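You operate a simulated robot arm through the tools that you are given. There is no shell and no other tool.

Carry out the task below with a simulated robot arm. There is one attempt and no reset: what you move stays moved.

JOB
Clip the blue panel rib to rib with the orange panel.
Fine: Use the red, blue and yellow clips.

It is judged by the outcome, as a careful person would: the job done as asked, and still so three seconds after it is handed in. It fails if anything else is knocked over, pushed out of place, dropped, spilled or broken.

ROBOT AND FRAMES
A 7-joint arm with a two-finger parallel gripper, fixed in place. Base frame: the origin is on the floor under the middle of its stand, x ahead of it, y to its left, z up; the work surface is at about z = 880. Readings come in mm, degrees, newtons and seconds.
It reaches about 1524 mm from its shoulder. Its first joint turns from -149.0 to 149.0 degrees. Payload 3.5 kg.
The tool frame sits at the grasp point between the pads (the TCP): z along the fingers, y along the line on which they close. The tips reach 23 mm beyond it. The gripper opens to 94 mm. The fingers are 38 mm wide and 10 mm thick; the gripper's body (54 by 96 mm) begins 39 mm behind the TCP.
Orientation is told as [roll, pitch, yaw] about the base's x, y, z axes, in that order, counted from this pose: with the fingers straight down and closing along the base's y, the tool's x points along the base's -x, its y along +y and its z along -z.

CONTROLS
- The arm moves only by the tool step_arm. Its arguments are lists of equal length, an entry for each row: "delta_rot": the turn, a rotation vector about the base's x, y, z in degrees, a list of three; "xyz": the shift along the base's x, y, z in mm, a list of three; "gripper": the opening, from 0 (shut) to 1 (fully open). In form: {"delta_rot": [[ax, ay, az], ...], "xyz": [[x, y, z], ...], "gripper": [gripper, ...]}. A call has 1 to 20 rows; each row shifts and turns the commanded pose from where the row before left it. Each row takes 0.2 s and may step no farther than 50 mm and 8.6 degrees from the row before; otherwise, or with a gripper value out of range, the whole call is refused. Where a pose cannot be reached the arm comes as near as it can. A force on the tool above 40 N (or 10 N above the force at the start of the call, whichever is more), or a blocked arm, ends the call early, and 0.2 s more pass. The fingers move at their own pace (about 153 mm/s each) and stop on an object; they squeeze with about 27 N. The grip force told is the motor's: it shows also when the fingers shut on nothing. Time passes only in rows, and 0.2 s behind the last, so rows that do not move let the fingers close. The reply holds the time, the measured pose of the TCP, the force on the tool along the base axes, the opening and the grip force, in the units named above and with some noise, with the torque about the TCP (base axes, N m) and any sound that the robot's microphone picked up.
- Cameras (640 x 400 px; columns grow to the right, rows downward): "scene" is fixed at [220.1, -650.4, 1442.8]; the picture's right is [0.21, -0.98, 0.00], its down [-0.62, -0.13, -0.77] and it looks along [0.75, 0.16, -0.64] (base axes); focal length 300 px, centre (320, 200). "wrist" rides on the gripper at [86, 16, -75] in the tool frame; the picture's right is [-0.18, 0.98, 0.00], its down [-0.58, -0.11, -0.81] and it looks along [-0.79, -0.15, 0.59] (tool axes); focal length 243 px, centre (320, 200). There is no depth. A picture from a camera that has moved, and an enlarged one, comes with that camera's place and axes in the base frame and with its lens.
- capture(camera): a new picture of that camera. No time passes.
- enlarge(camera, box): a new picture of the part [left, top, right, bottom] of that camera's present view, enlarged. No time passes.
- hand_in(): hands the job in; it is judged then, once.

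Places have to be worked out from the pictures, the camera data and where the tool is seen. Open the gripper and draw the arm clear of the work before you hand the job in, unless the task says otherwise.

The tools are called after "Request:" by a JSON object that holds its "fn" and its "kwargs". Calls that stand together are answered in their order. step_arm: Moves the arm, as the interface text tells. Its arguments: {"type":"object","properties":{"delta_rot":{"type":"array","items":{"type":"array","items":{"type":"number"}}},"xyz":{"type":"array","items":{"type":"array","items":{"type":"number"}}},"gripper":{"type":"array","items":{"type":"number"}}},"required":["delta_rot","xyz","gripper"]} The other tools are called the same way: capture (camera) takes a picture; enlarge (camera, box) takes an enlarged picture of a part of a camera's view; hand_in () hands the job in.

At the start:

```text
time_s: 0.0
ee_pos: [1091.7, -111.9, 1136.6]
orientation: [-0.1, 0.1, -0.1]
wrist_force: [0.8, -0.1, -0.5]
torque: [0.01, 0.01, 0.0]
gripper_width: 93.9
grasp_force: 0.0
```

scene: 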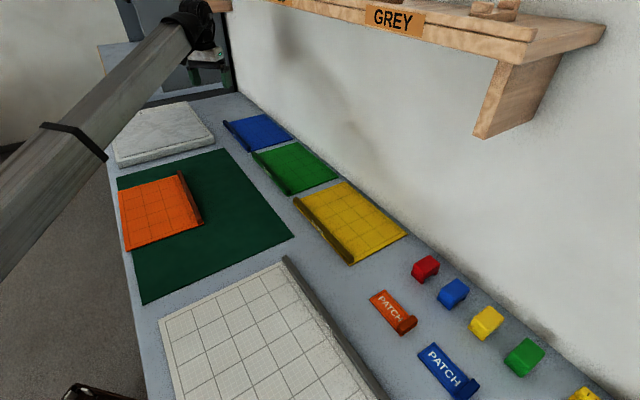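
wrist: 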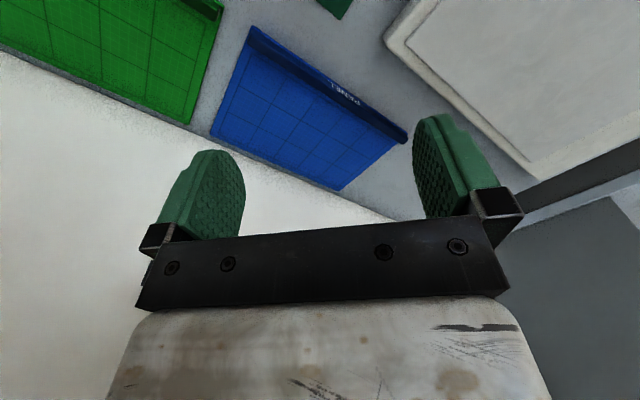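

I'll start by looking closely at the scene: panels, clips and where they are.

Request:
{"fn": "capture", "kwargs": {"camera": "scene"}}

Request:
{"fn": "enlarge", "kwargs": {"camera": "scene", "box": [100, 90, 340, 240]}}

Request:
{"fn": "enlarge", "kwargs": {"camera": "scene", "box": [340, 230, 620, 400]}}

Request:
{"fn": "capture", "kwargs": {"camera": "wrist"}}

```text
taken
```

scene: 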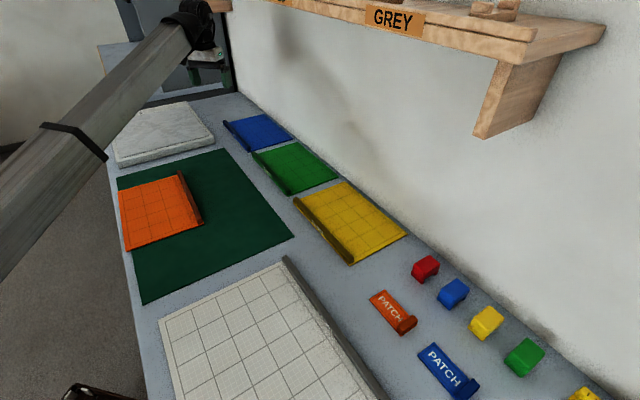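

```text
2.67 times, centred on (220, 165) of scene
camera zoom: at [220.1, -650.4, 1442.8], right [0.21, -0.98, 0.0], down [-0.62, -0.13, -0.77], along [0.75, 0.16, -0.64], focal length 801 px, centre (587, 293)
```

zoom: 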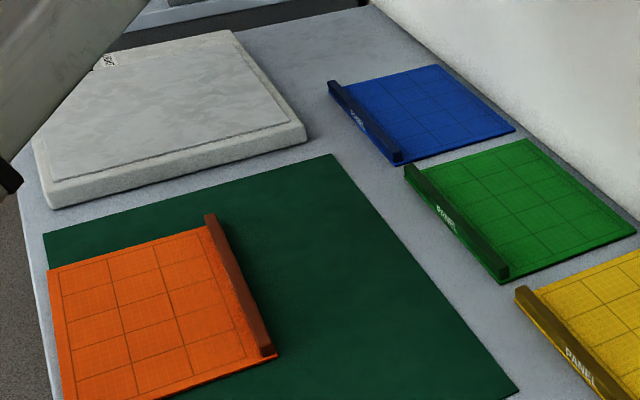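

```text
2.29 times, centred on (480, 315) of scene
camera zoom: at [220.1, -650.4, 1442.8], right [0.21, -0.98, 0.0], down [-0.62, -0.13, -0.77], along [0.75, 0.16, -0.64], focal length 686 px, centre (-46, -63)
```

zoom: 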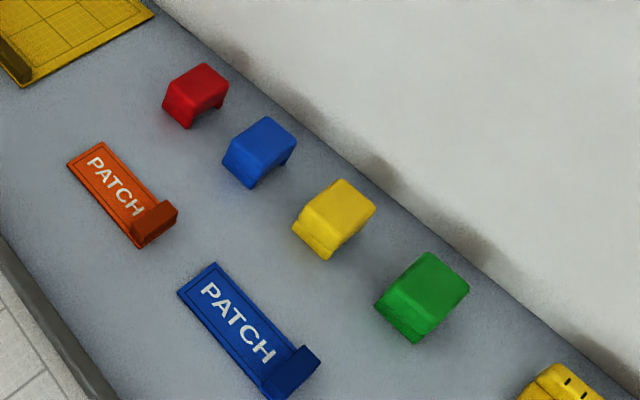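

```text
taken
camera wrist: at [1005.9, -96.5, 1211.9], right [0.18, 0.98, 0.0], down [0.58, -0.11, 0.81], along [0.79, -0.15, -0.59], focal length 243 px, centre (320, 200)
```

wrist: 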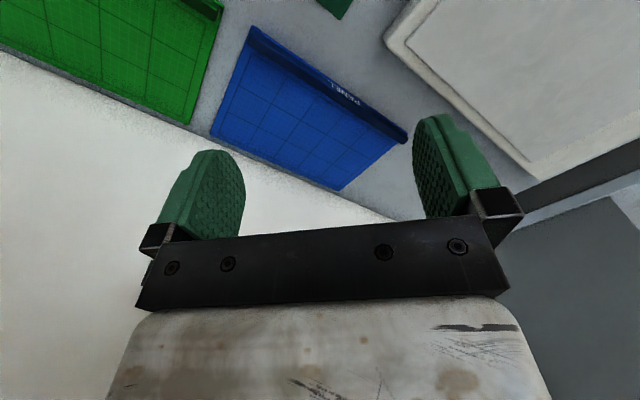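

The table appears to run diagonally (about 45°) in the base frame; the orange rib faces the wall and the blue rib faces the robot. I'll zoom in on the clips, the patches and the ribs to learn their shapes.

Request:
{"fn": "enlarge", "kwargs": {"camera": "scene", "box": [400, 245, 480, 315]}}

Request:
{"fn": "enlarge", "kwargs": {"camera": "scene", "box": [460, 295, 560, 385]}}

Request:
{"fn": "enlarge", "kwargs": {"camera": "scene", "box": [360, 280, 490, 400]}}

Request:
{"fn": "enlarge", "kwargs": {"camera": "scene", "box": [110, 160, 220, 260]}}

Request:
{"fn": "enlarge", "kwargs": {"camera": "scene", "box": [210, 100, 310, 170]}}

Request:
{"fn": "enlarge", "kwargs": {"camera": "scene", "box": [540, 340, 640, 400]}}

```text
5.71 times, centred on (440, 280) of scene
camera zoom: at [220.1, -650.4, 1442.8], right [0.21, -0.98, 0.0], down [-0.62, -0.13, -0.77], along [0.75, 0.16, -0.64], focal length 1716 px, centre (-366, -257)
```

zoom: 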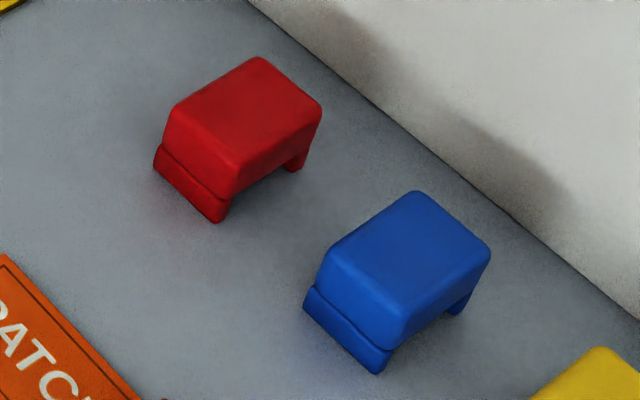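

```text
4.44 times, centred on (510, 340) of scene
camera zoom: at [220.1, -650.4, 1442.8], right [0.21, -0.98, 0.0], down [-0.62, -0.13, -0.77], along [0.75, 0.16, -0.64], focal length 1335 px, centre (-524, -422)
```

zoom: 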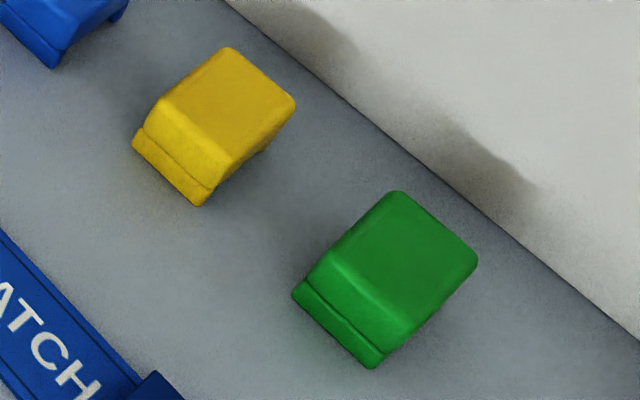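

```text
3.33 times, centred on (425, 340) of scene
camera zoom: at [220.1, -650.4, 1442.8], right [0.21, -0.98, 0.0], down [-0.62, -0.13, -0.77], along [0.75, 0.16, -0.64], focal length 1001 px, centre (-30, -267)
```

zoom: 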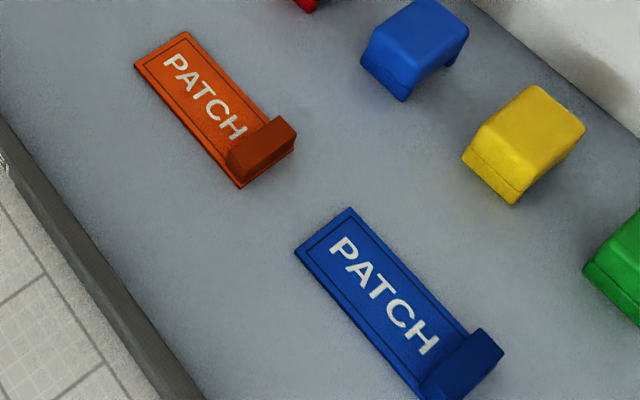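

```text
4.00 times, centred on (165, 210) of scene
camera zoom: at [220.1, -650.4, 1442.8], right [0.21, -0.98, 0.0], down [-0.62, -0.13, -0.77], along [0.75, 0.16, -0.64], focal length 1201 px, centre (940, 160)
```

zoom: 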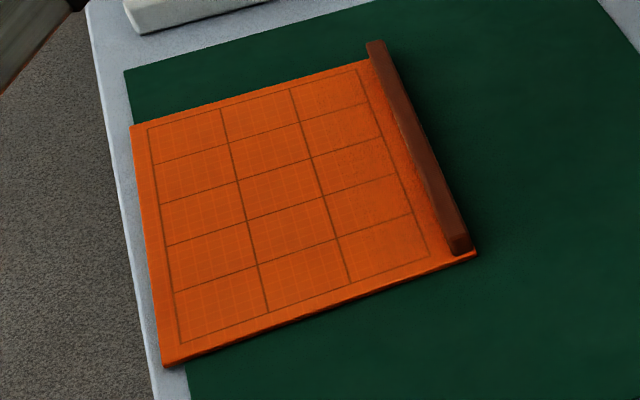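

```text
5.71 times, centred on (260, 135) of scene
camera zoom: at [220.1, -650.4, 1442.8], right [0.21, -0.98, 0.0], down [-0.62, -0.13, -0.77], along [0.75, 0.16, -0.64], focal length 1716 px, centre (663, 571)
```

zoom: 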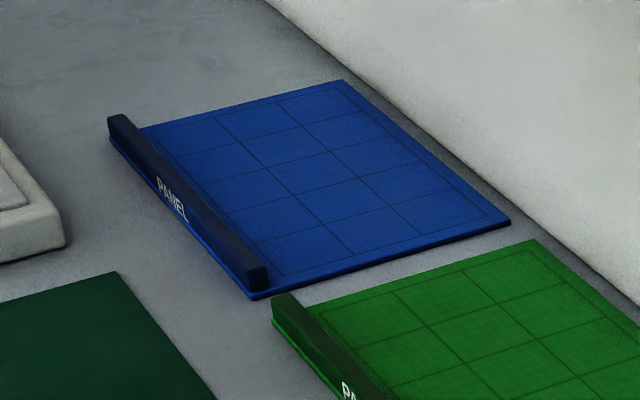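

```text
6.40 times, centred on (590, 370) of scene
camera zoom: at [220.1, -650.4, 1442.8], right [0.21, -0.98, 0.0], down [-0.62, -0.13, -0.77], along [0.75, 0.16, -0.64], focal length 1922 px, centre (-1408, -888)
```

zoom: 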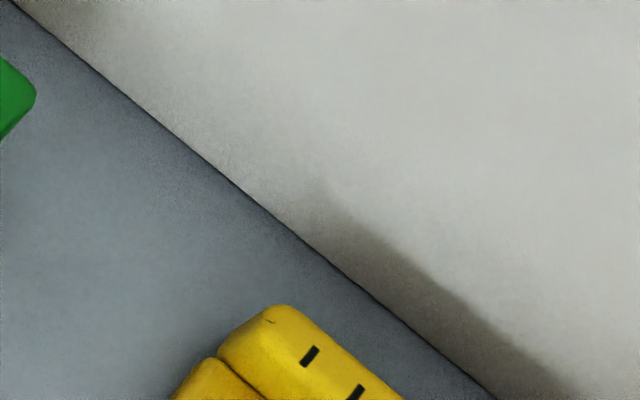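

The clips sit legs-down with tunnels along the table's length direction (≈45° azimuth), parallel to both ribs. I'll rotate the gripper to yaw 45° while hovering over the blue rib's near end to look closer.

Request:
{"fn": "step_arm", "kwargs": {"delta_rot": [[0, 0, 7.5], [0, 0, 7.5], [0, 0, 7.5], [0, 0, 7.5], [0, 0, 7.5], [0, 0, 7.5], [0, 0, 0]], "xyz": [[3, -10, -10], [3, -10, -10], [3, -10, -10], [3, -10, -10], [3, -10, -10], [3, -10, -10], [0, 0, 0]], "gripper": [1, 1, 1, 1, 1, 1, 1]}}

Request:
{"fn": "capture", "kwargs": {"camera": "wrist"}}

Request:
{"fn": "capture", "kwargs": {"camera": "scene"}}

```text
time_s: 1.6
ee_pos: [1108.6, -171.5, 1075.5]
orientation: [0.0, 0.0, 45.0]
wrist_force: [0.1, 0.1, 1.1]
torque: [0.0, -0.01, -0.03]
gripper_width: 93.8
grasp_force: 0.1
```

```text
taken
camera wrist: at [1037.6, -223.0, 1150.6], right [-0.57, 0.82, 0.0], down [0.49, 0.33, 0.81], along [0.66, 0.46, -0.59], focal length 243 px, centre (320, 200)
```

wrist: 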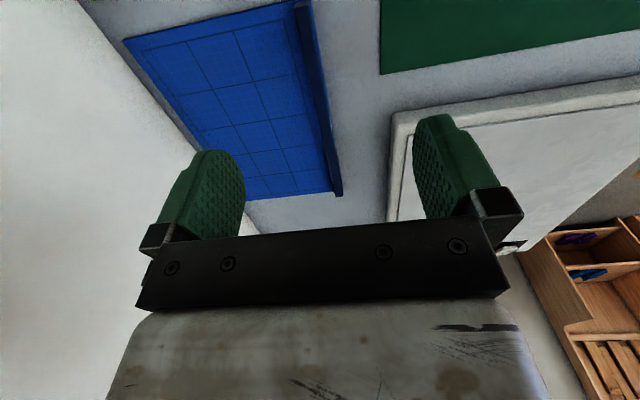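

```text
taken
```

scene: 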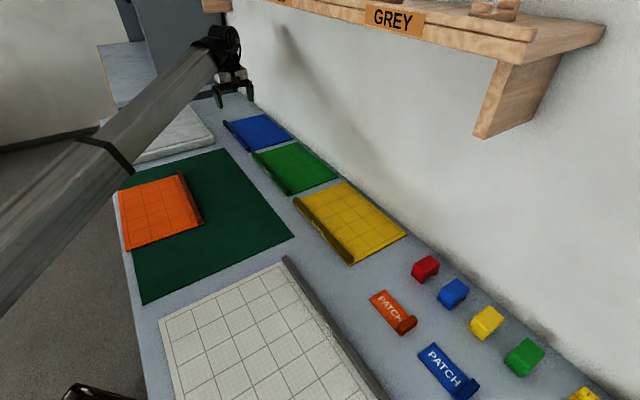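

The wrist view at yaw 45° looks along the rib. I'll back up and come lower to see the blue rib's near end up close.

Request:
{"fn": "step_arm", "kwargs": {"delta_rot": [[0, 0, 0], [0, 0, 0], [0, 0, 0]], "xyz": [[-15, -15, -30], [-15, -15, -30], [-10, -10, -30]], "gripper": [1, 1, 1]}}

Request:
{"fn": "capture", "kwargs": {"camera": "wrist"}}

Request:
{"fn": "enlarge", "kwargs": {"camera": "wrist", "box": [220, 0, 420, 220]}}

```text
time_s: 2.4
ee_pos: [1067.7, -212.3, 985.8]
orientation: [0.0, 0.0, 44.9]
wrist_force: [0.4, 1.1, -0.8]
torque: [0.01, -0.02, -0.01]
gripper_width: 94.2
grasp_force: 0.1
```

```text
taken
camera wrist: at [996.1, -263.3, 1060.9], right [-0.56, 0.83, 0.0], down [0.49, 0.33, 0.81], along [0.67, 0.46, -0.59], focal length 243 px, centre (320, 200)
```

wrist: 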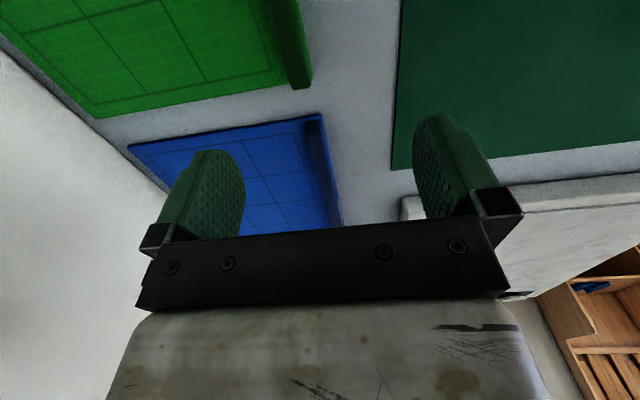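

```text
1.82 times, centred on (320, 110) of wrist
camera zoom: at [996.1, -263.3, 1060.9], right [-0.56, 0.83, 0.0], down [0.49, 0.33, 0.81], along [0.67, 0.46, -0.59], focal length 441 px, centre (320, 364)
```

zoom: 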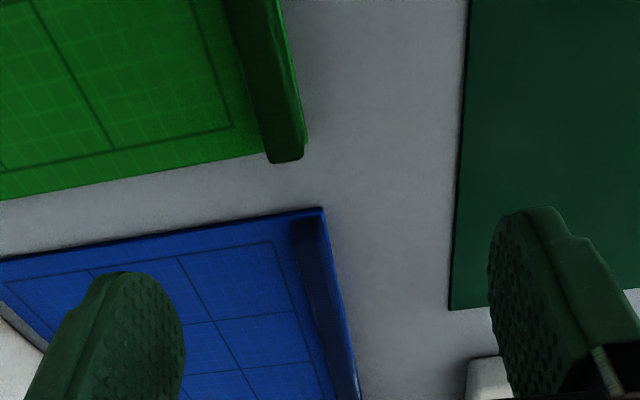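

Request:
{"fn": "enlarge", "kwargs": {"camera": "wrist", "box": [280, 100, 360, 150]}}

Request:
{"fn": "enlarge", "kwargs": {"camera": "wrist", "box": [290, 140, 370, 230]}}

Request:
{"fn": "enlarge", "kwargs": {"camera": "wrist", "box": [250, 40, 350, 110]}}

```text
8.00 times, centred on (320, 125) of wrist
camera zoom: at [996.1, -263.3, 1060.9], right [-0.56, 0.83, 0.0], down [0.49, 0.33, 0.81], along [0.67, 0.46, -0.59], focal length 1941 px, centre (320, 800)
```

zoom: 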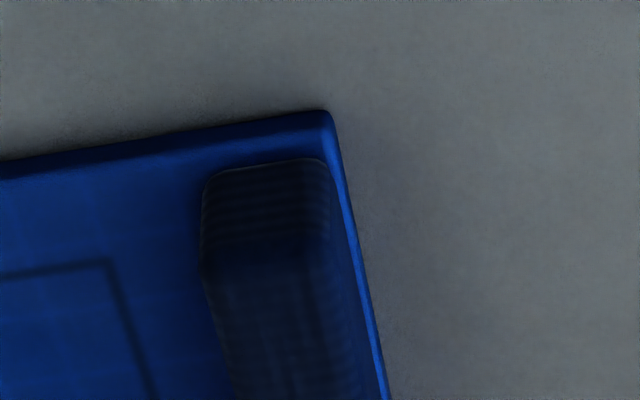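

```text
4.44 times, centred on (330, 185) of wrist
camera zoom: at [996.1, -263.3, 1060.9], right [-0.56, 0.83, 0.0], down [0.49, 0.33, 0.81], along [0.67, 0.46, -0.59], focal length 1078 px, centre (276, 267)
```

zoom: 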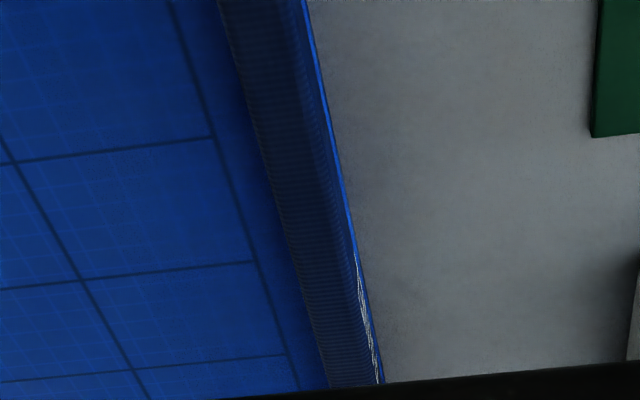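

```text
5.71 times, centred on (300, 75) of wrist
camera zoom: at [996.1, -263.3, 1060.9], right [-0.56, 0.83, 0.0], down [0.49, 0.33, 0.81], along [0.67, 0.46, -0.59], focal length 1386 px, centre (434, 914)
```

zoom: 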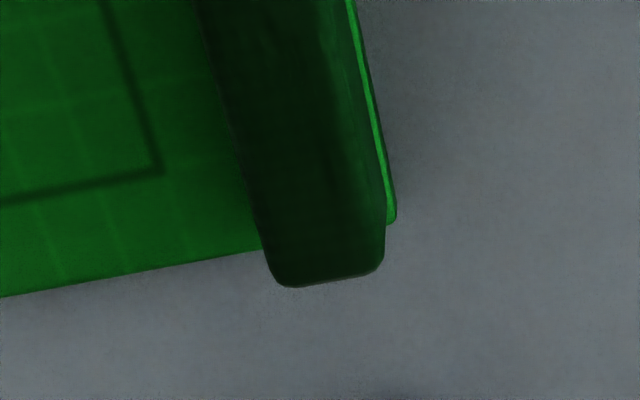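

Blue rib: about 13 mm thick and 15 mm tall on a ~5 mm plate, flush with the plate's edge. Now I'll move over to the orange rib's near end for the same close look.

Request:
{"fn": "step_arm", "kwargs": {"delta_rot": [[0, 0, 0], [0, 0, 0], [0, 0, 0], [0, 0, 0], [0, 0, 0], [0, 0, 0], [0, 0, 0], [0, 0, 0], [0, 0, 0]], "xyz": [[0, 0, 40], [-46, -4, 0], [-46, -4, 0], [-46, -4, 0], [-46, -4, 0], [-46, -4, 0], [-46, -4, 0], [-46, -4, 0], [-46, -4, -30]], "gripper": [1, 1, 1, 1, 1, 1, 1, 1, 1]}}

Request:
{"fn": "capture", "kwargs": {"camera": "wrist"}}

Request:
{"fn": "enlarge", "kwargs": {"camera": "wrist", "box": [240, 0, 420, 230]}}

```text
refused: row 9 steps farther than a row can; nothing moved
```

```text
taken
camera wrist: at [996.1, -263.3, 1060.9], right [-0.56, 0.83, 0.0], down [0.49, 0.33, 0.81], along [0.67, 0.46, -0.59], focal length 243 px, centre (320, 200)
```

wrist: 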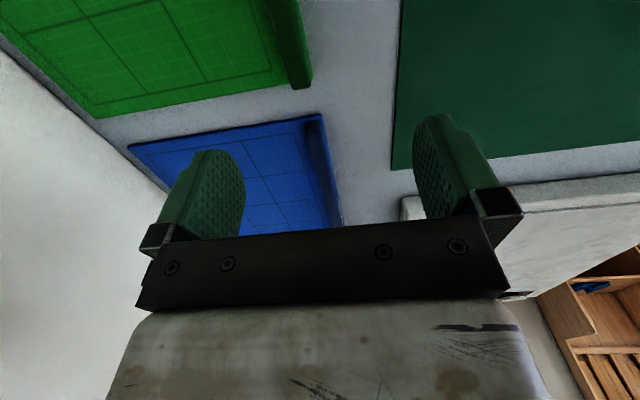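

```text
1.74 times, centred on (330, 115) of wrist
camera zoom: at [996.1, -263.3, 1060.9], right [-0.56, 0.83, 0.0], down [0.49, 0.33, 0.81], along [0.67, 0.46, -0.59], focal length 422 px, centre (303, 348)
```

zoom: 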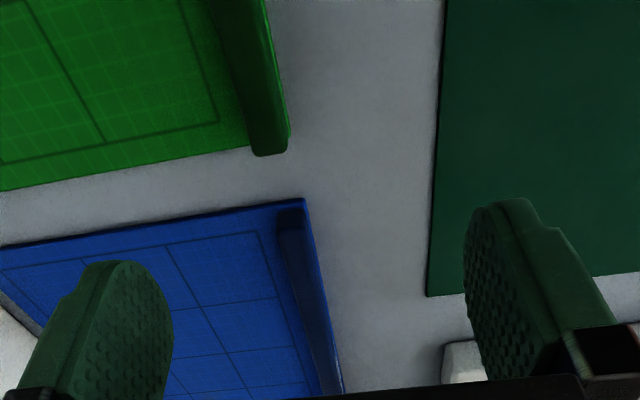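

The last row was too large and the call was refused (nothing moved). I'll resend the same move with smaller rows.

Request:
{"fn": "step_arm", "kwargs": {"delta_rot": [[0, 0, 0], [0, 0, 0], [0, 0, 0], [0, 0, 0], [0, 0, 0], [0, 0, 0], [0, 0, 0], [0, 0, 0], [0, 0, 0], [0, 0, 0], [0, 0, 0]], "xyz": [[0, 0, 40], [-46, -4, 0], [-46, -4, 0], [-46, -4, 0], [-46, -4, 0], [-46, -4, 0], [-46, -4, 0], [-46, -4, 0], [-46, -4, 0], [0, 0, -30], [0, 0, 0]], "gripper": [1, 1, 1, 1, 1, 1, 1, 1, 1, 1, 1]}}

Request:
{"fn": "capture", "kwargs": {"camera": "wrist"}}

Request:
{"fn": "enlarge", "kwargs": {"camera": "wrist", "box": [240, 0, 420, 230]}}

Request:
{"fn": "enlarge", "kwargs": {"camera": "wrist", "box": [280, 90, 360, 140]}}

```text
time_s: 4.8
ee_pos: [703.2, -245.5, 994.2]
orientation: [0.1, -0.1, 45.0]
wrist_force: [0.0, 0.4, 0.3]
torque: [-0.01, -0.01, 0.01]
gripper_width: 94.2
grasp_force: 0.0
```

```text
taken
camera wrist: at [631.2, -295.5, 1069.6], right [-0.56, 0.83, 0.0], down [0.49, 0.33, 0.81], along [0.67, 0.46, -0.59], focal length 243 px, centre (320, 200)
```

wrist: 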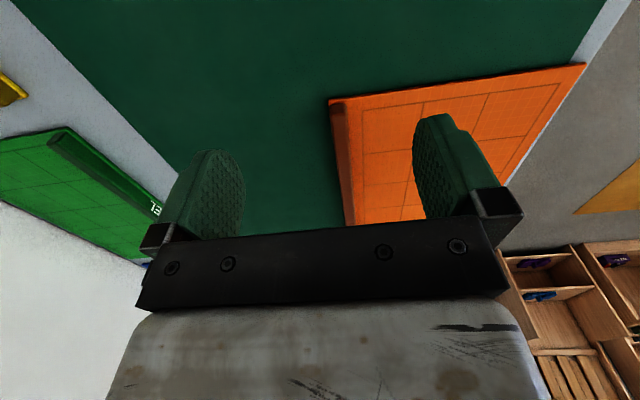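

```text
1.74 times, centred on (330, 115) of wrist
camera zoom: at [631.2, -295.5, 1069.6], right [-0.56, 0.83, 0.0], down [0.49, 0.33, 0.81], along [0.67, 0.46, -0.59], focal length 422 px, centre (303, 348)
```

zoom: 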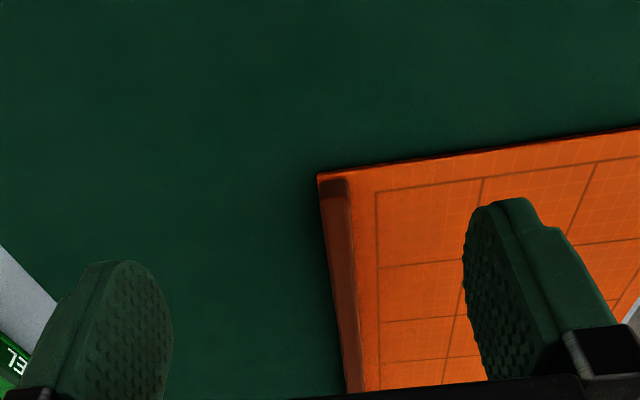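

```text
8.00 times, centred on (320, 115) of wrist
camera zoom: at [631.2, -295.5, 1069.6], right [-0.56, 0.83, 0.0], down [0.49, 0.33, 0.81], along [0.67, 0.46, -0.59], focal length 1941 px, centre (320, 880)
```

zoom: 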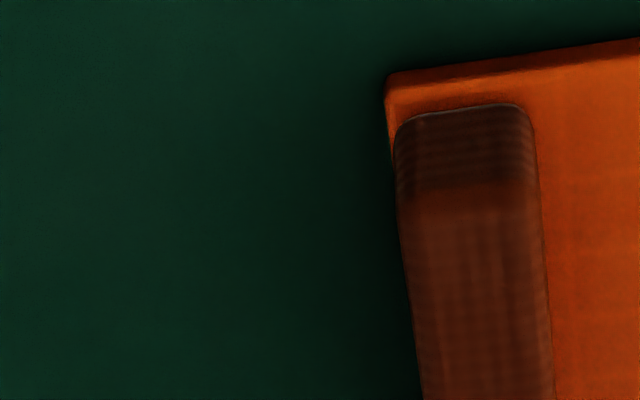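

Both ribs measure about 13–14 mm thick with faces flush to the plate edges. I want to know the orange rib's exact direction, so I'll zoom in on its length and then look from over its far end.

Request:
{"fn": "enlarge", "kwargs": {"camera": "wrist", "box": [310, 130, 390, 230]}}

Request:
{"fn": "step_arm", "kwargs": {"delta_rot": [[0, 0, 0], [0, 0, 0], [0, 0, 0], [0, 0, 0], [0, 0, 0]], "xyz": [[30, 30, 0], [30, 30, 0], [30, 30, 0], [30, 30, 0], [0, 0, 0]], "gripper": [1, 1, 1, 1, 1]}}

Request:
{"fn": "capture", "kwargs": {"camera": "wrist"}}

Request:
{"fn": "enlarge", "kwargs": {"camera": "wrist", "box": [280, 0, 400, 230]}}

```text
4.00 times, centred on (350, 180) of wrist
camera zoom: at [631.2, -295.5, 1069.6], right [-0.56, 0.83, 0.0], down [0.49, 0.33, 0.81], along [0.67, 0.46, -0.59], focal length 970 px, centre (200, 280)
```

zoom: 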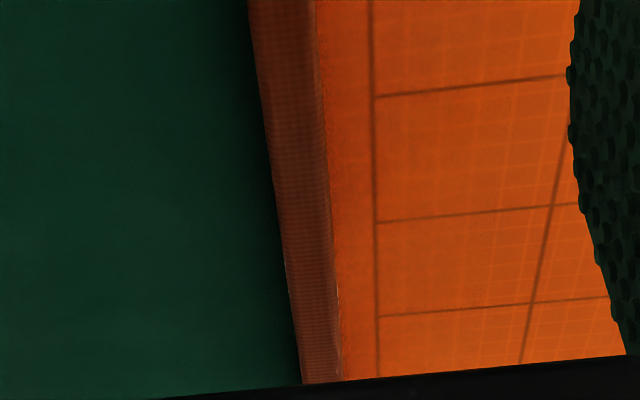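

```text
time_s: 6.0
ee_pos: [825.1, -124.6, 996.1]
orientation: [0.0, 0.0, 45.0]
wrist_force: [0.5, -0.9, -0.1]
torque: [0.02, 0.04, -0.02]
gripper_width: 93.9
grasp_force: 0.0
```

```text
taken
camera wrist: at [753.4, -175.6, 1072.2], right [-0.56, 0.83, 0.0], down [0.49, 0.33, 0.81], along [0.67, 0.46, -0.59], focal length 243 px, centre (320, 200)
```

wrist: 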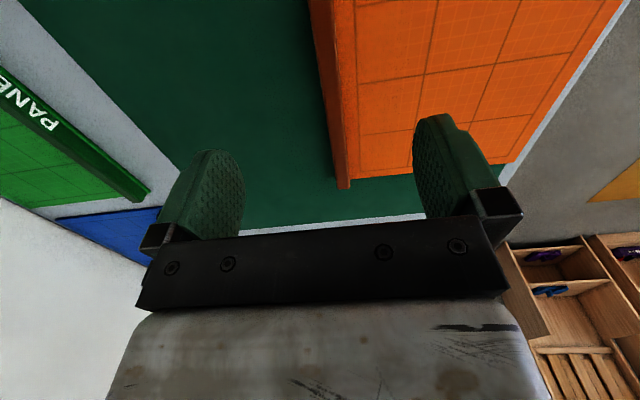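

```text
1.74 times, centred on (340, 115) of wrist
camera zoom: at [753.4, -175.6, 1072.2], right [-0.56, 0.83, 0.0], down [0.49, 0.33, 0.81], along [0.67, 0.46, -0.59], focal length 422 px, centre (285, 348)
```

zoom: 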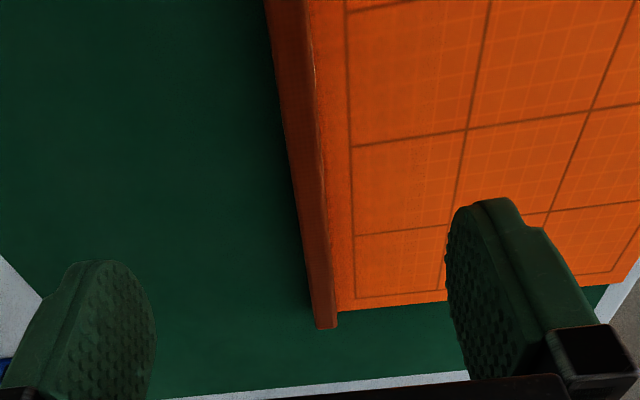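

Orange rib direction looks rotated roughly 1–2° from the blue one. Before planning, I'll check the shelf and bracket that overhang the clip area since the wrist must work under it.

Request:
{"fn": "enlarge", "kwargs": {"camera": "scene", "box": [340, 0, 640, 190]}}

Request:
{"fn": "capture", "kwargs": {"camera": "scene"}}

```text
2.11 times, centred on (490, 95) of scene
camera zoom: at [220.1, -650.4, 1442.8], right [0.21, -0.98, 0.0], down [-0.62, -0.13, -0.77], along [0.75, 0.16, -0.64], focal length 632 px, centre (-38, 421)
```

zoom: 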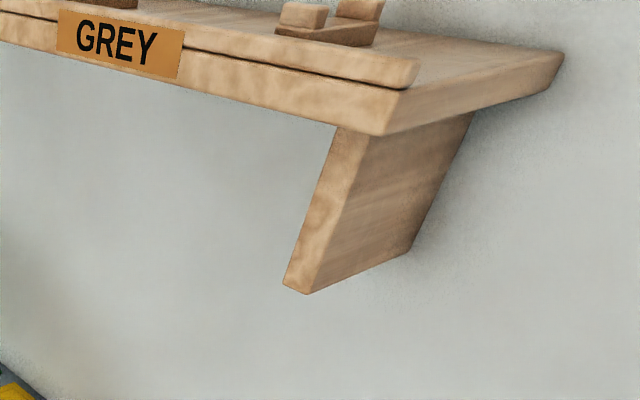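

```text
taken
```

scene: 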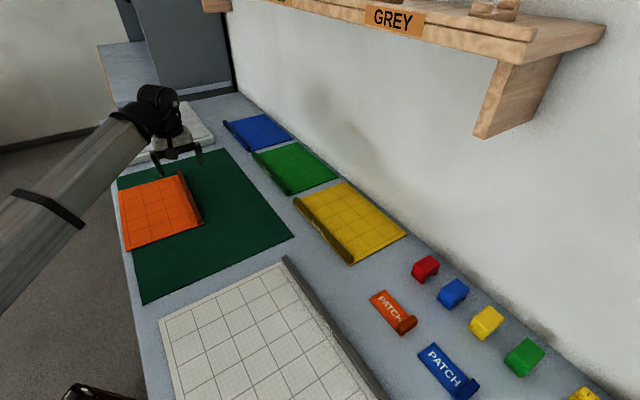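

The bracket bottom is at about z=1250 and the wrist tops out ~200 mm above the TCP, so staying at TCP z ≤ 1000 near the wall is safe. I'll swing over to look at the red clip.

Request:
{"fn": "step_arm", "kwargs": {"delta_rot": [[0, 0, 0], [0, 0, 0], [0, 0, 0], [0, 0, 0], [0, 0, 0], [0, 0, 0], [0, 0, 0], [0, 0, 0], [0, 0, 0], [0, 0, 0], [0, 0, 0], [0, 0, 0], [0, 0, 0], [0, 0, 0], [0, 0, 0], [0, 0, 0], [0, 0, 0]], "xyz": [[-11.35, -43, -0.4], [-11.35, -43, -0.4], [-11.35, -43, -0.4], [-11.35, -43, -0.4], [-11.35, -43, -0.4], [-11.35, -43, -0.4], [-11.35, -43, -0.4], [-11.35, -43, -0.4], [-11.35, -43, -0.4], [-11.35, -43, -0.4], [-11.35, -43, -0.4], [-11.35, -43, -0.4], [-11.35, -43, -0.4], [-11.35, -43, -0.4], [-11.35, -43, -0.4], [-11.35, -43, -0.4], [0, 0, 0]], "gripper": [0.75, 0.75, 0.75, 0.75, 0.75, 0.75, 0.75, 0.75, 0.75, 0.75, 0.75, 0.75, 0.75, 0.75, 0.75, 0.75, 0.75]}}

Request:
{"fn": "capture", "kwargs": {"camera": "wrist"}}

Request:
{"fn": "enlarge", "kwargs": {"camera": "wrist", "box": [220, 0, 420, 200]}}

Request:
{"fn": "capture", "kwargs": {"camera": "scene"}}

```text
time_s: 9.6
ee_pos: [638.4, -810.7, 990.6]
orientation: [0.1, 0.0, 45.0]
wrist_force: [0.3, 0.3, 0.1]
torque: [0.01, 0.05, -0.01]
gripper_width: 70.5
grasp_force: 0.1
```

```text
taken
camera wrist: at [567.1, -861.1, 1065.1], right [-0.56, 0.83, 0.0], down [0.49, 0.33, 0.81], along [0.67, 0.46, -0.59], focal length 243 px, centre (320, 200)
```

wrist: 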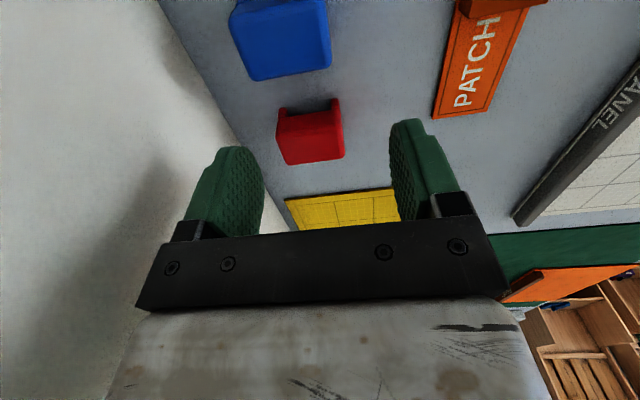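

```text
2.00 times, centred on (320, 100) of wrist
camera zoom: at [567.1, -861.1, 1065.1], right [-0.56, 0.83, 0.0], down [0.49, 0.33, 0.81], along [0.67, 0.46, -0.59], focal length 485 px, centre (320, 400)
```

zoom: 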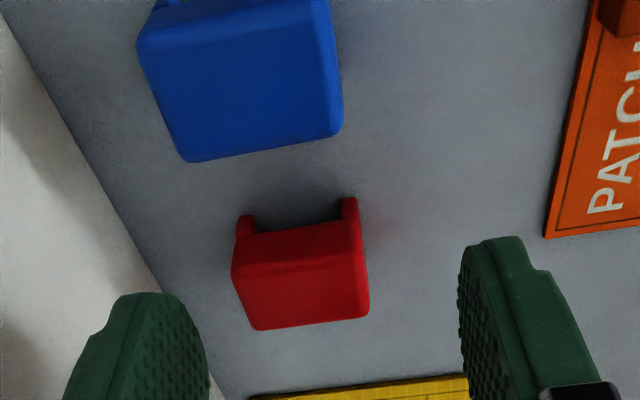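

```text
taken
```

scene: 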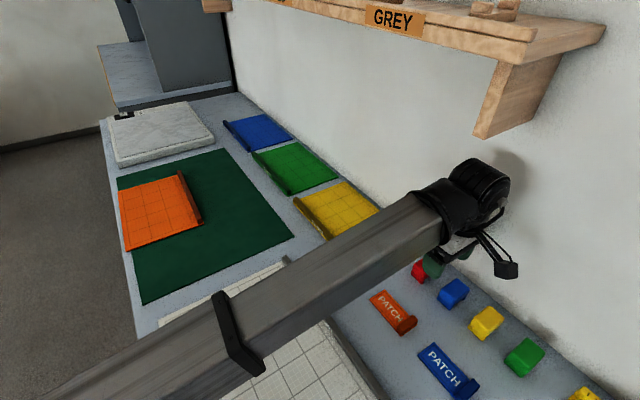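

Request:
{"fn": "enlarge", "kwargs": {"camera": "wrist", "box": [270, 90, 350, 170]}}

Request:
{"fn": "enlarge", "kwargs": {"camera": "wrist", "box": [220, 0, 340, 90]}}

```text
5.00 times, centred on (310, 130) of wrist
camera zoom: at [567.1, -861.1, 1065.1], right [-0.56, 0.83, 0.0], down [0.49, 0.33, 0.81], along [0.67, 0.46, -0.59], focal length 1213 px, centre (370, 550)
```

zoom: 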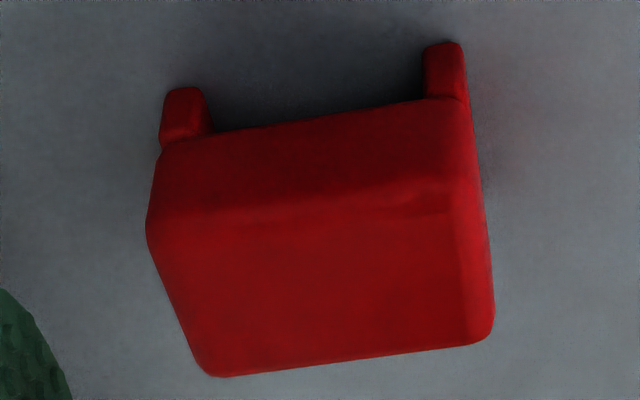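

```text
4.44 times, centred on (280, 45) of wrist
camera zoom: at [567.1, -861.1, 1065.1], right [-0.56, 0.83, 0.0], down [0.49, 0.33, 0.81], along [0.67, 0.46, -0.59], focal length 1078 px, centre (498, 889)
```

zoom: 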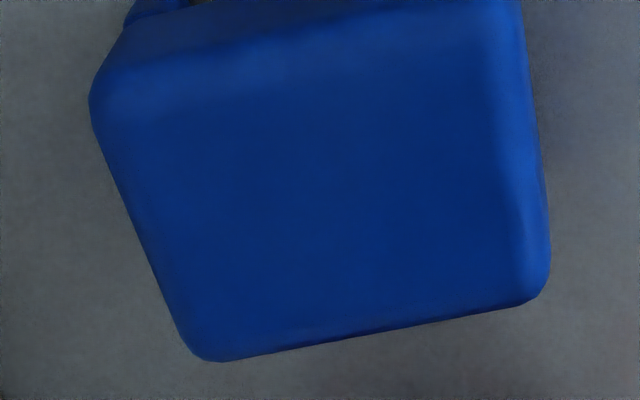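

The clip measures about 51 × 34 × 36 mm with its tunnel along the rib direction. I'll move along the row to examine the other clips and the odd yellow object at the end.

Request:
{"fn": "step_arm", "kwargs": {"delta_rot": [[0, 0, 0], [0, 0, 0], [0, 0, 0], [0, 0, 0], [0, 0, 0]], "xyz": [[-33, -33, 0], [-33, -33, 0], [-33, -33, 0], [-33, -33, 0], [0, 0, 0]], "gripper": [0.75, 0.75, 0.75, 0.75, 0.75]}}

Request:
{"fn": "capture", "kwargs": {"camera": "wrist"}}

Request:
{"fn": "enlarge", "kwargs": {"camera": "wrist", "box": [180, 0, 400, 200]}}

```text
time_s: 10.8
ee_pos: [506.8, -947.1, 991.5]
orientation: [0.0, 0.1, 45.0]
wrist_force: [0.1, -0.2, -0.7]
torque: [0.01, 0.03, 0.01]
gripper_width: 70.4
grasp_force: 0.0
```

```text
taken
camera wrist: at [434.7, -996.7, 1066.3], right [-0.56, 0.83, 0.0], down [0.49, 0.33, 0.81], along [0.67, 0.46, -0.59], focal length 243 px, centre (320, 200)
```

wrist: 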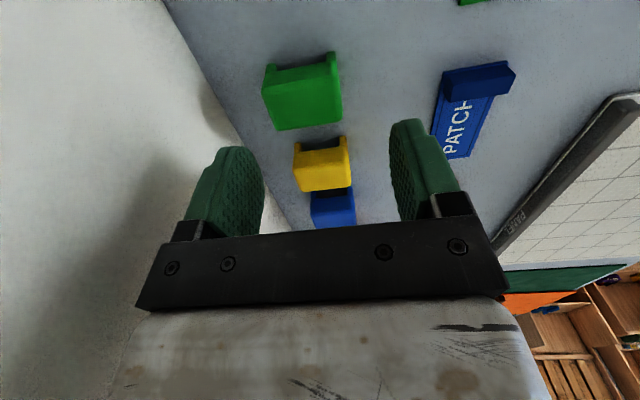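

```text
2.00 times, centred on (290, 100) of wrist
camera zoom: at [434.7, -996.7, 1066.3], right [-0.56, 0.83, 0.0], down [0.49, 0.33, 0.81], along [0.67, 0.46, -0.59], focal length 485 px, centre (380, 400)
```

zoom: 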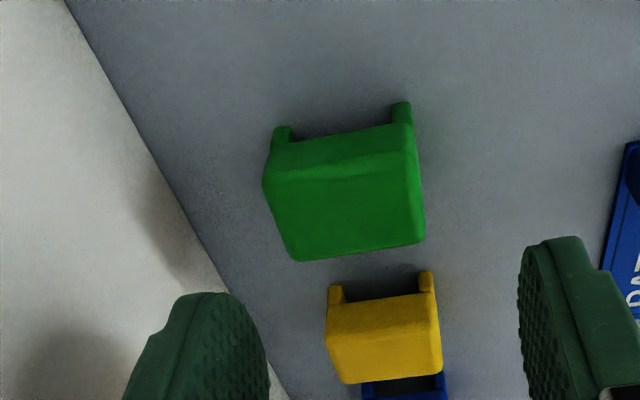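

Request:
{"fn": "step_arm", "kwargs": {"delta_rot": [[0, 0, 0], [0, 0, 0], [0, 0, 0], [0, 0, 0]], "xyz": [[-25, -25, 0], [-25, -25, 0], [-15, -15, 0], [0, 0, 0]], "gripper": [0.75, 0.75, 0.75, 0.75]}}

Request:
{"fn": "capture", "kwargs": {"camera": "wrist"}}

Request:
{"fn": "enlarge", "kwargs": {"camera": "wrist", "box": [180, 0, 400, 200]}}

Request:
{"fn": "capture", "kwargs": {"camera": "scene"}}

```text
time_s: 11.8
ee_pos: [442.3, -1010.6, 989.8]
orientation: [0.0, 0.0, 45.0]
wrist_force: [-0.3, -0.4, 0.0]
torque: [-0.04, -0.01, 0.01]
gripper_width: 70.5
grasp_force: 0.1
```

```text
taken
camera wrist: at [370.0, -1060.9, 1065.7], right [-0.56, 0.83, 0.0], down [0.49, 0.33, 0.81], along [0.67, 0.46, -0.59], focal length 243 px, centre (320, 200)
```

wrist: 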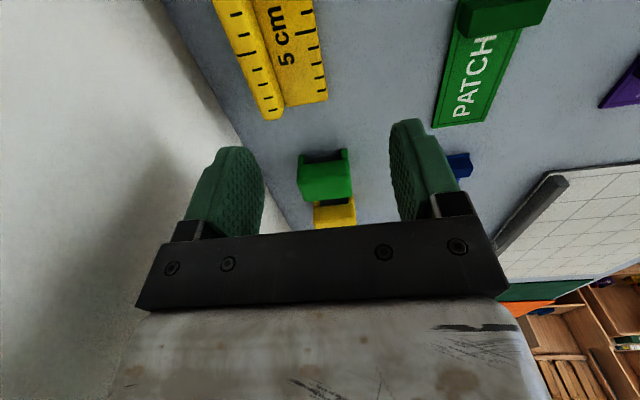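

```text
2.00 times, centred on (290, 100) of wrist
camera zoom: at [370.0, -1060.9, 1065.7], right [-0.56, 0.83, 0.0], down [0.49, 0.33, 0.81], along [0.67, 0.46, -0.59], focal length 485 px, centre (380, 400)
```

zoom: 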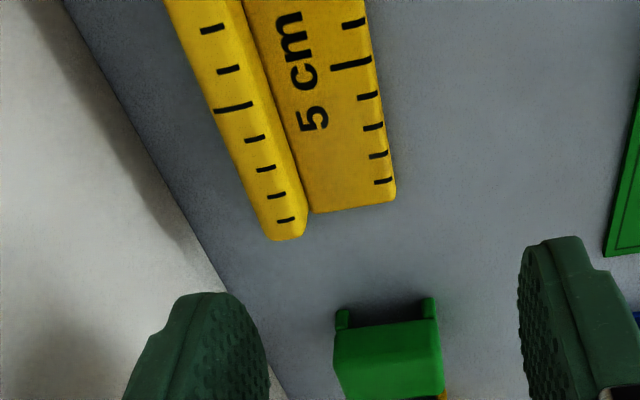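

```text
taken
```

scene: 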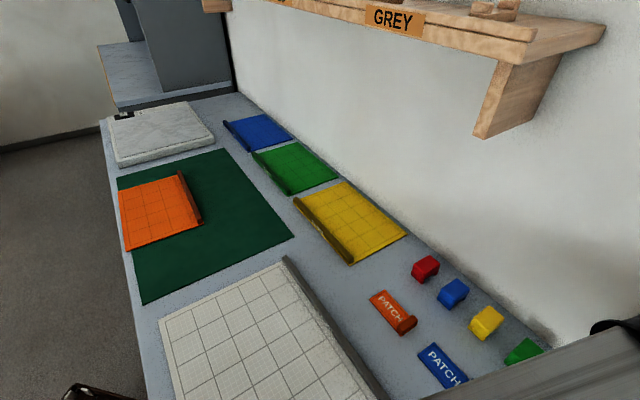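

The end object is a ruler, not needed. Now I'll travel back to the blue panel and hover over its rib to locate its centre precisely.

Request:
{"fn": "step_arm", "kwargs": {"delta_rot": [[0, 0, 0], [0, 0, 0], [0, 0, 0], [0, 0, 0], [0, 0, 0], [0, 0, 0], [0, 0, 0], [0, 0, 0], [0, 0, 0], [0, 0, 0], [0, 0, 0], [0, 0, 0], [0, 0, 0], [0, 0, 0], [0, 0, 0], [0, 0, 0], [0, 0, 0], [0, 0, 0], [0, 0, 0], [0, 0, 0]], "xyz": [[29.9, 37.1, 0.4], [29.9, 37.1, 0.4], [29.9, 37.1, 0.4], [29.9, 37.1, 0.4], [29.9, 37.1, 0.4], [29.9, 37.1, 0.4], [29.9, 37.1, 0.4], [29.9, 37.1, 0.4], [29.9, 37.1, 0.4], [29.9, 37.1, 0.4], [29.9, 37.1, 0.4], [29.9, 37.1, 0.4], [29.9, 37.1, 0.4], [29.9, 37.1, 0.4], [29.9, 37.1, 0.4], [29.9, 37.1, 0.4], [29.9, 37.1, 0.4], [29.9, 37.1, 0.4], [29.9, 37.1, 0.4], [29.9, 37.1, 0.4]], "gripper": [0.75, 0.75, 0.75, 0.75, 0.75, 0.75, 0.75, 0.75, 0.75, 0.75, 0.75, 0.75, 0.75, 0.75, 0.75, 0.75, 0.75, 0.75, 0.75, 0.75]}}

Request:
{"fn": "step_arm", "kwargs": {"delta_rot": [[0, 0, 0], [0, 0, 0], [0, 0, 0], [0, 0, 0], [0, 0, 0]], "xyz": [[29.9, 37.1, 0], [29.9, 37.1, 0], [29.9, 37.1, 0], [29.9, 37.1, 0], [0, 0, 0]], "gripper": [0.75, 0.75, 0.75, 0.75, 0.75]}}

Request:
{"fn": "capture", "kwargs": {"camera": "wrist"}}

Request:
{"fn": "enlarge", "kwargs": {"camera": "wrist", "box": [240, 0, 400, 230]}}

```text
time_s: 16.0
ee_pos: [1040.8, -266.8, 995.9]
orientation: [0.1, 0.0, 44.9]
wrist_force: [0.0, 0.5, -0.3]
torque: [0.02, 0.0, 0.0]
gripper_width: 70.7
grasp_force: 0.0
```

```text
time_s: 17.2
ee_pos: [1163.9, -118.3, 997.0]
orientation: [0.0, 0.0, 45.0]
wrist_force: [0.1, -0.4, -0.4]
torque: [0.03, -0.01, -0.03]
gripper_width: 70.6
grasp_force: 0.1
```

```text
taken
camera wrist: at [1091.4, -167.8, 1072.3], right [-0.56, 0.83, 0.0], down [0.49, 0.33, 0.81], along [0.67, 0.45, -0.59], focal length 243 px, centre (320, 200)
```

wrist: 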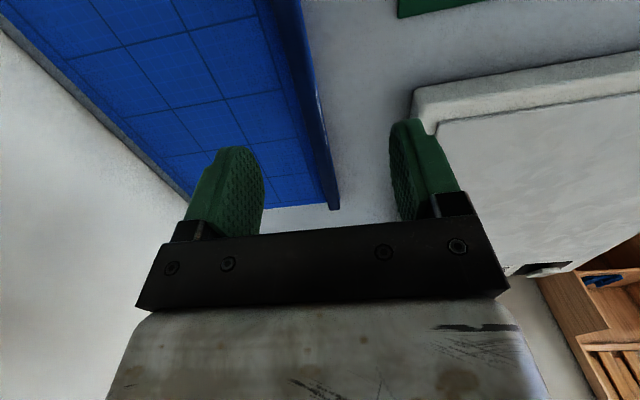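

```text
1.74 times, centred on (320, 115) of wrist
camera zoom: at [1091.4, -167.8, 1072.3], right [-0.56, 0.83, 0.0], down [0.49, 0.33, 0.81], along [0.67, 0.45, -0.59], focal length 422 px, centre (320, 348)
```

zoom: 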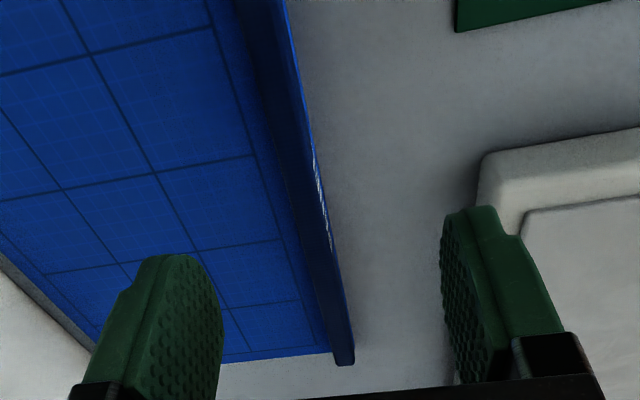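

Blue rib spans e1≈643–909 (centre ≈776) with its centre line at e2≈919.5. I'll move above its centre with the gripper opened to about 40 mm and check alignment.

Request:
{"fn": "step_arm", "kwargs": {"delta_rot": [[0, 0, 0], [0, 0, 0], [0, 0, 0]], "xyz": [[34.9, 17, 0], [0, 0, -37], [0, 0, 0]], "gripper": [0.5, 0.45, 0.45]}}

Request:
{"fn": "capture", "kwargs": {"camera": "wrist"}}

Request:
{"fn": "enlarge", "kwargs": {"camera": "wrist", "box": [230, 60, 410, 230]}}

```text
time_s: 18.0
ee_pos: [1200.0, -100.0, 962.5]
orientation: [0.0, 0.0, 45.0]
wrist_force: [-0.3, -0.4, 0.2]
torque: [0.02, -0.01, -0.04]
gripper_width: 42.2
grasp_force: 0.1
```

```text
taken
camera wrist: at [1128.1, -150.6, 1037.2], right [-0.56, 0.83, 0.0], down [0.49, 0.33, 0.81], along [0.67, 0.46, -0.59], focal length 243 px, centre (320, 200)
```

wrist: 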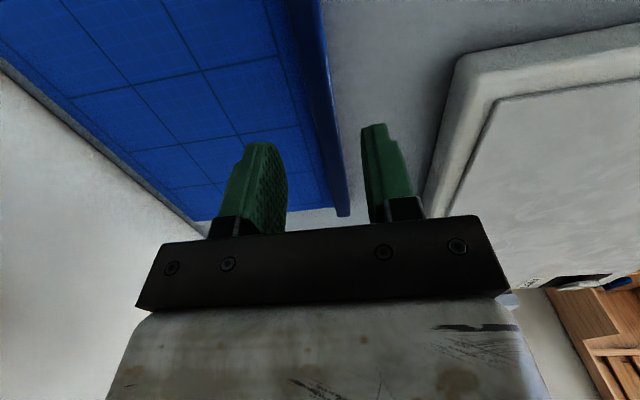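

```text
2.35 times, centred on (320, 145) of wrist
camera zoom: at [1128.1, -150.6, 1037.2], right [-0.56, 0.83, 0.0], down [0.49, 0.33, 0.81], along [0.67, 0.46, -0.59], focal length 571 px, centre (320, 329)
```

zoom: 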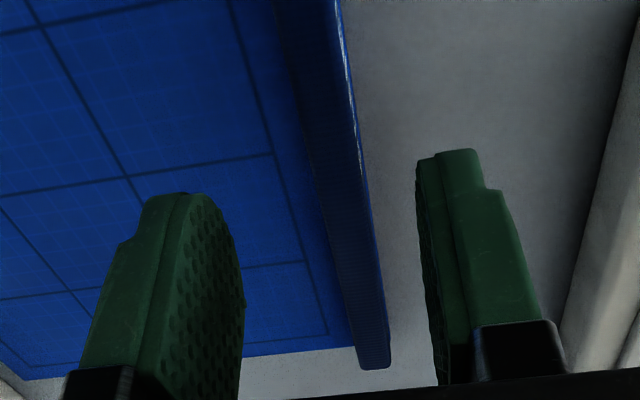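

Aligned within ~1 mm of the rib's centre line. Descending so the fingertips end just above the plate, without closing yet.

Request:
{"fn": "step_arm", "kwargs": {"delta_rot": [[0, 0, 0], [0, 0, 0], [0, 0, 0], [0, 0, 0]], "xyz": [[0.4, -0.4, -25], [0, 0, -15], [0, 0, -10], [0, 0, 0]], "gripper": [0.45, 0.45, 0.45, 0.45]}}

Request:
{"fn": "capture", "kwargs": {"camera": "wrist"}}

Request:
{"fn": "enlarge", "kwargs": {"camera": "wrist", "box": [230, 60, 410, 230]}}

```text
time_s: 19.0
ee_pos: [1197.7, -102.9, 912.1]
orientation: [0.0, 0.0, 45.0]
wrist_force: [0.9, 0.5, 0.1]
torque: [-0.02, -0.02, -0.02]
gripper_width: 42.4
grasp_force: 0.1
```

```text
taken
camera wrist: at [1126.2, -153.2, 986.5], right [-0.56, 0.83, 0.0], down [0.49, 0.33, 0.81], along [0.67, 0.46, -0.59], focal length 243 px, centre (320, 200)
```

wrist: 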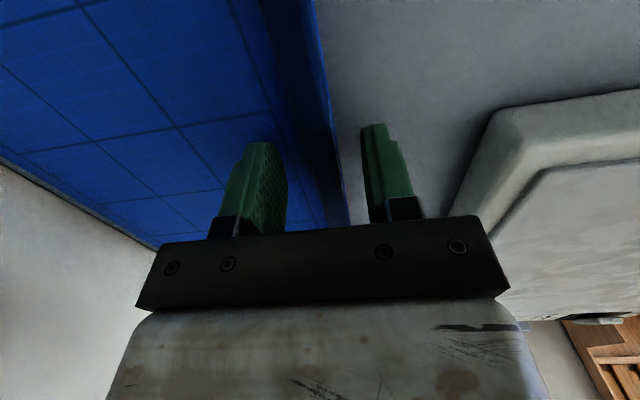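

```text
2.35 times, centred on (320, 145) of wrist
camera zoom: at [1126.2, -153.2, 986.5], right [-0.56, 0.83, 0.0], down [0.49, 0.33, 0.81], along [0.67, 0.46, -0.59], focal length 571 px, centre (320, 329)
```

zoom: 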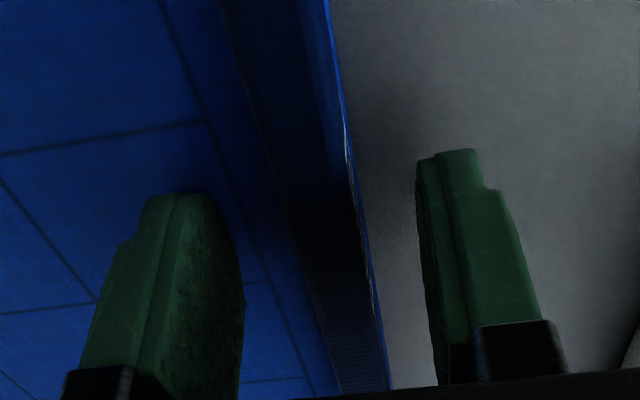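

Fingers straddle the rib with tips about 2–3 mm over the plate. Closing on the rib now.

Request:
{"fn": "step_arm", "kwargs": {"delta_rot": [[0, 0, 0], [0, 0, 0], [0, 0, 0], [0, 0, 0], [0, 0, 0]], "xyz": [[0, 0, -1], [0, 0, 0], [0, 0, 0], [0, 0, 0], [0, 0, 0]], "gripper": [0.35, 0.2, 0.0, 0.0, 0.0]}}

Request:
{"fn": "capture", "kwargs": {"camera": "wrist"}}

```text
time_s: 20.2
ee_pos: [1197.9, -103.9, 909.8]
orientation: [-0.1, 0.0, 45.0]
wrist_force: [0.3, 0.7, 0.1]
torque: [0.06, -0.02, 0.04]
gripper_width: 13.7
grasp_force: 27.3
```

```text
taken
camera wrist: at [1126.3, -152.7, 985.4], right [-0.56, 0.83, 0.0], down [0.49, 0.33, 0.81], along [0.67, 0.46, -0.59], focal length 243 px, centre (320, 200)
```

wrist: 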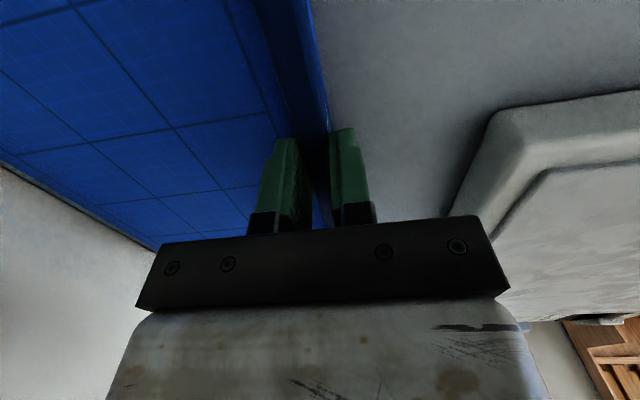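

Gripped: rib thickness reads 13.7 mm with 27 N. Lifting gently 15 mm to check the hold.

Request:
{"fn": "step_arm", "kwargs": {"delta_rot": [[0, 0, 0], [0, 0, 0], [0, 0, 0], [0, 0, 0], [0, 0, 0]], "xyz": [[0, 0, 3], [0, 0, 4], [0, 0, 8], [0, 0, 0], [0, 0, 0]], "gripper": [0, 0, 0, 0, 0]}}

Request:
{"fn": "capture", "kwargs": {"camera": "wrist"}}

Request:
{"fn": "enlarge", "kwargs": {"camera": "scene", "box": [180, 60, 340, 170]}}

```text
time_s: 21.4
ee_pos: [1196.4, -102.9, 926.2]
orientation: [0.0, 0.0, 45.0]
wrist_force: [-0.2, -0.2, -0.3]
torque: [-0.01, -0.04, -0.06]
gripper_width: 13.4
grasp_force: 27.1
```

```text
taken
camera wrist: at [1125.1, -153.6, 1000.8], right [-0.56, 0.83, 0.0], down [0.49, 0.33, 0.81], along [0.67, 0.46, -0.59], focal length 243 px, centre (320, 200)
```

wrist: 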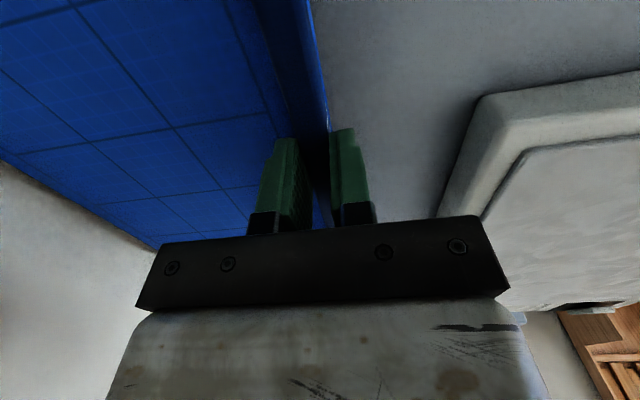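

```text
3.64 times, centred on (260, 115) of scene
camera zoom: at [220.1, -650.4, 1442.8], right [0.21, -0.98, 0.0], down [-0.62, -0.13, -0.77], along [0.75, 0.16, -0.64], focal length 1092 px, centre (538, 509)
```

zoom: 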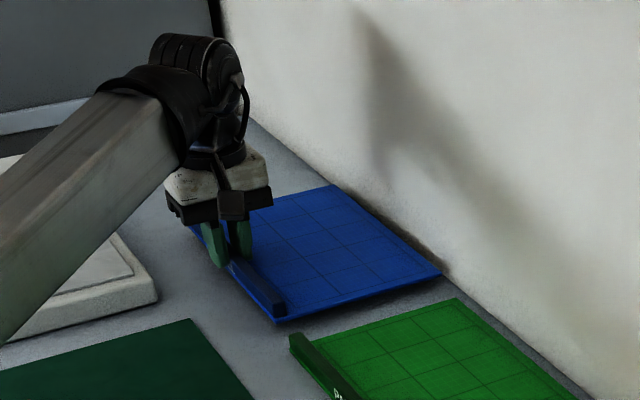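

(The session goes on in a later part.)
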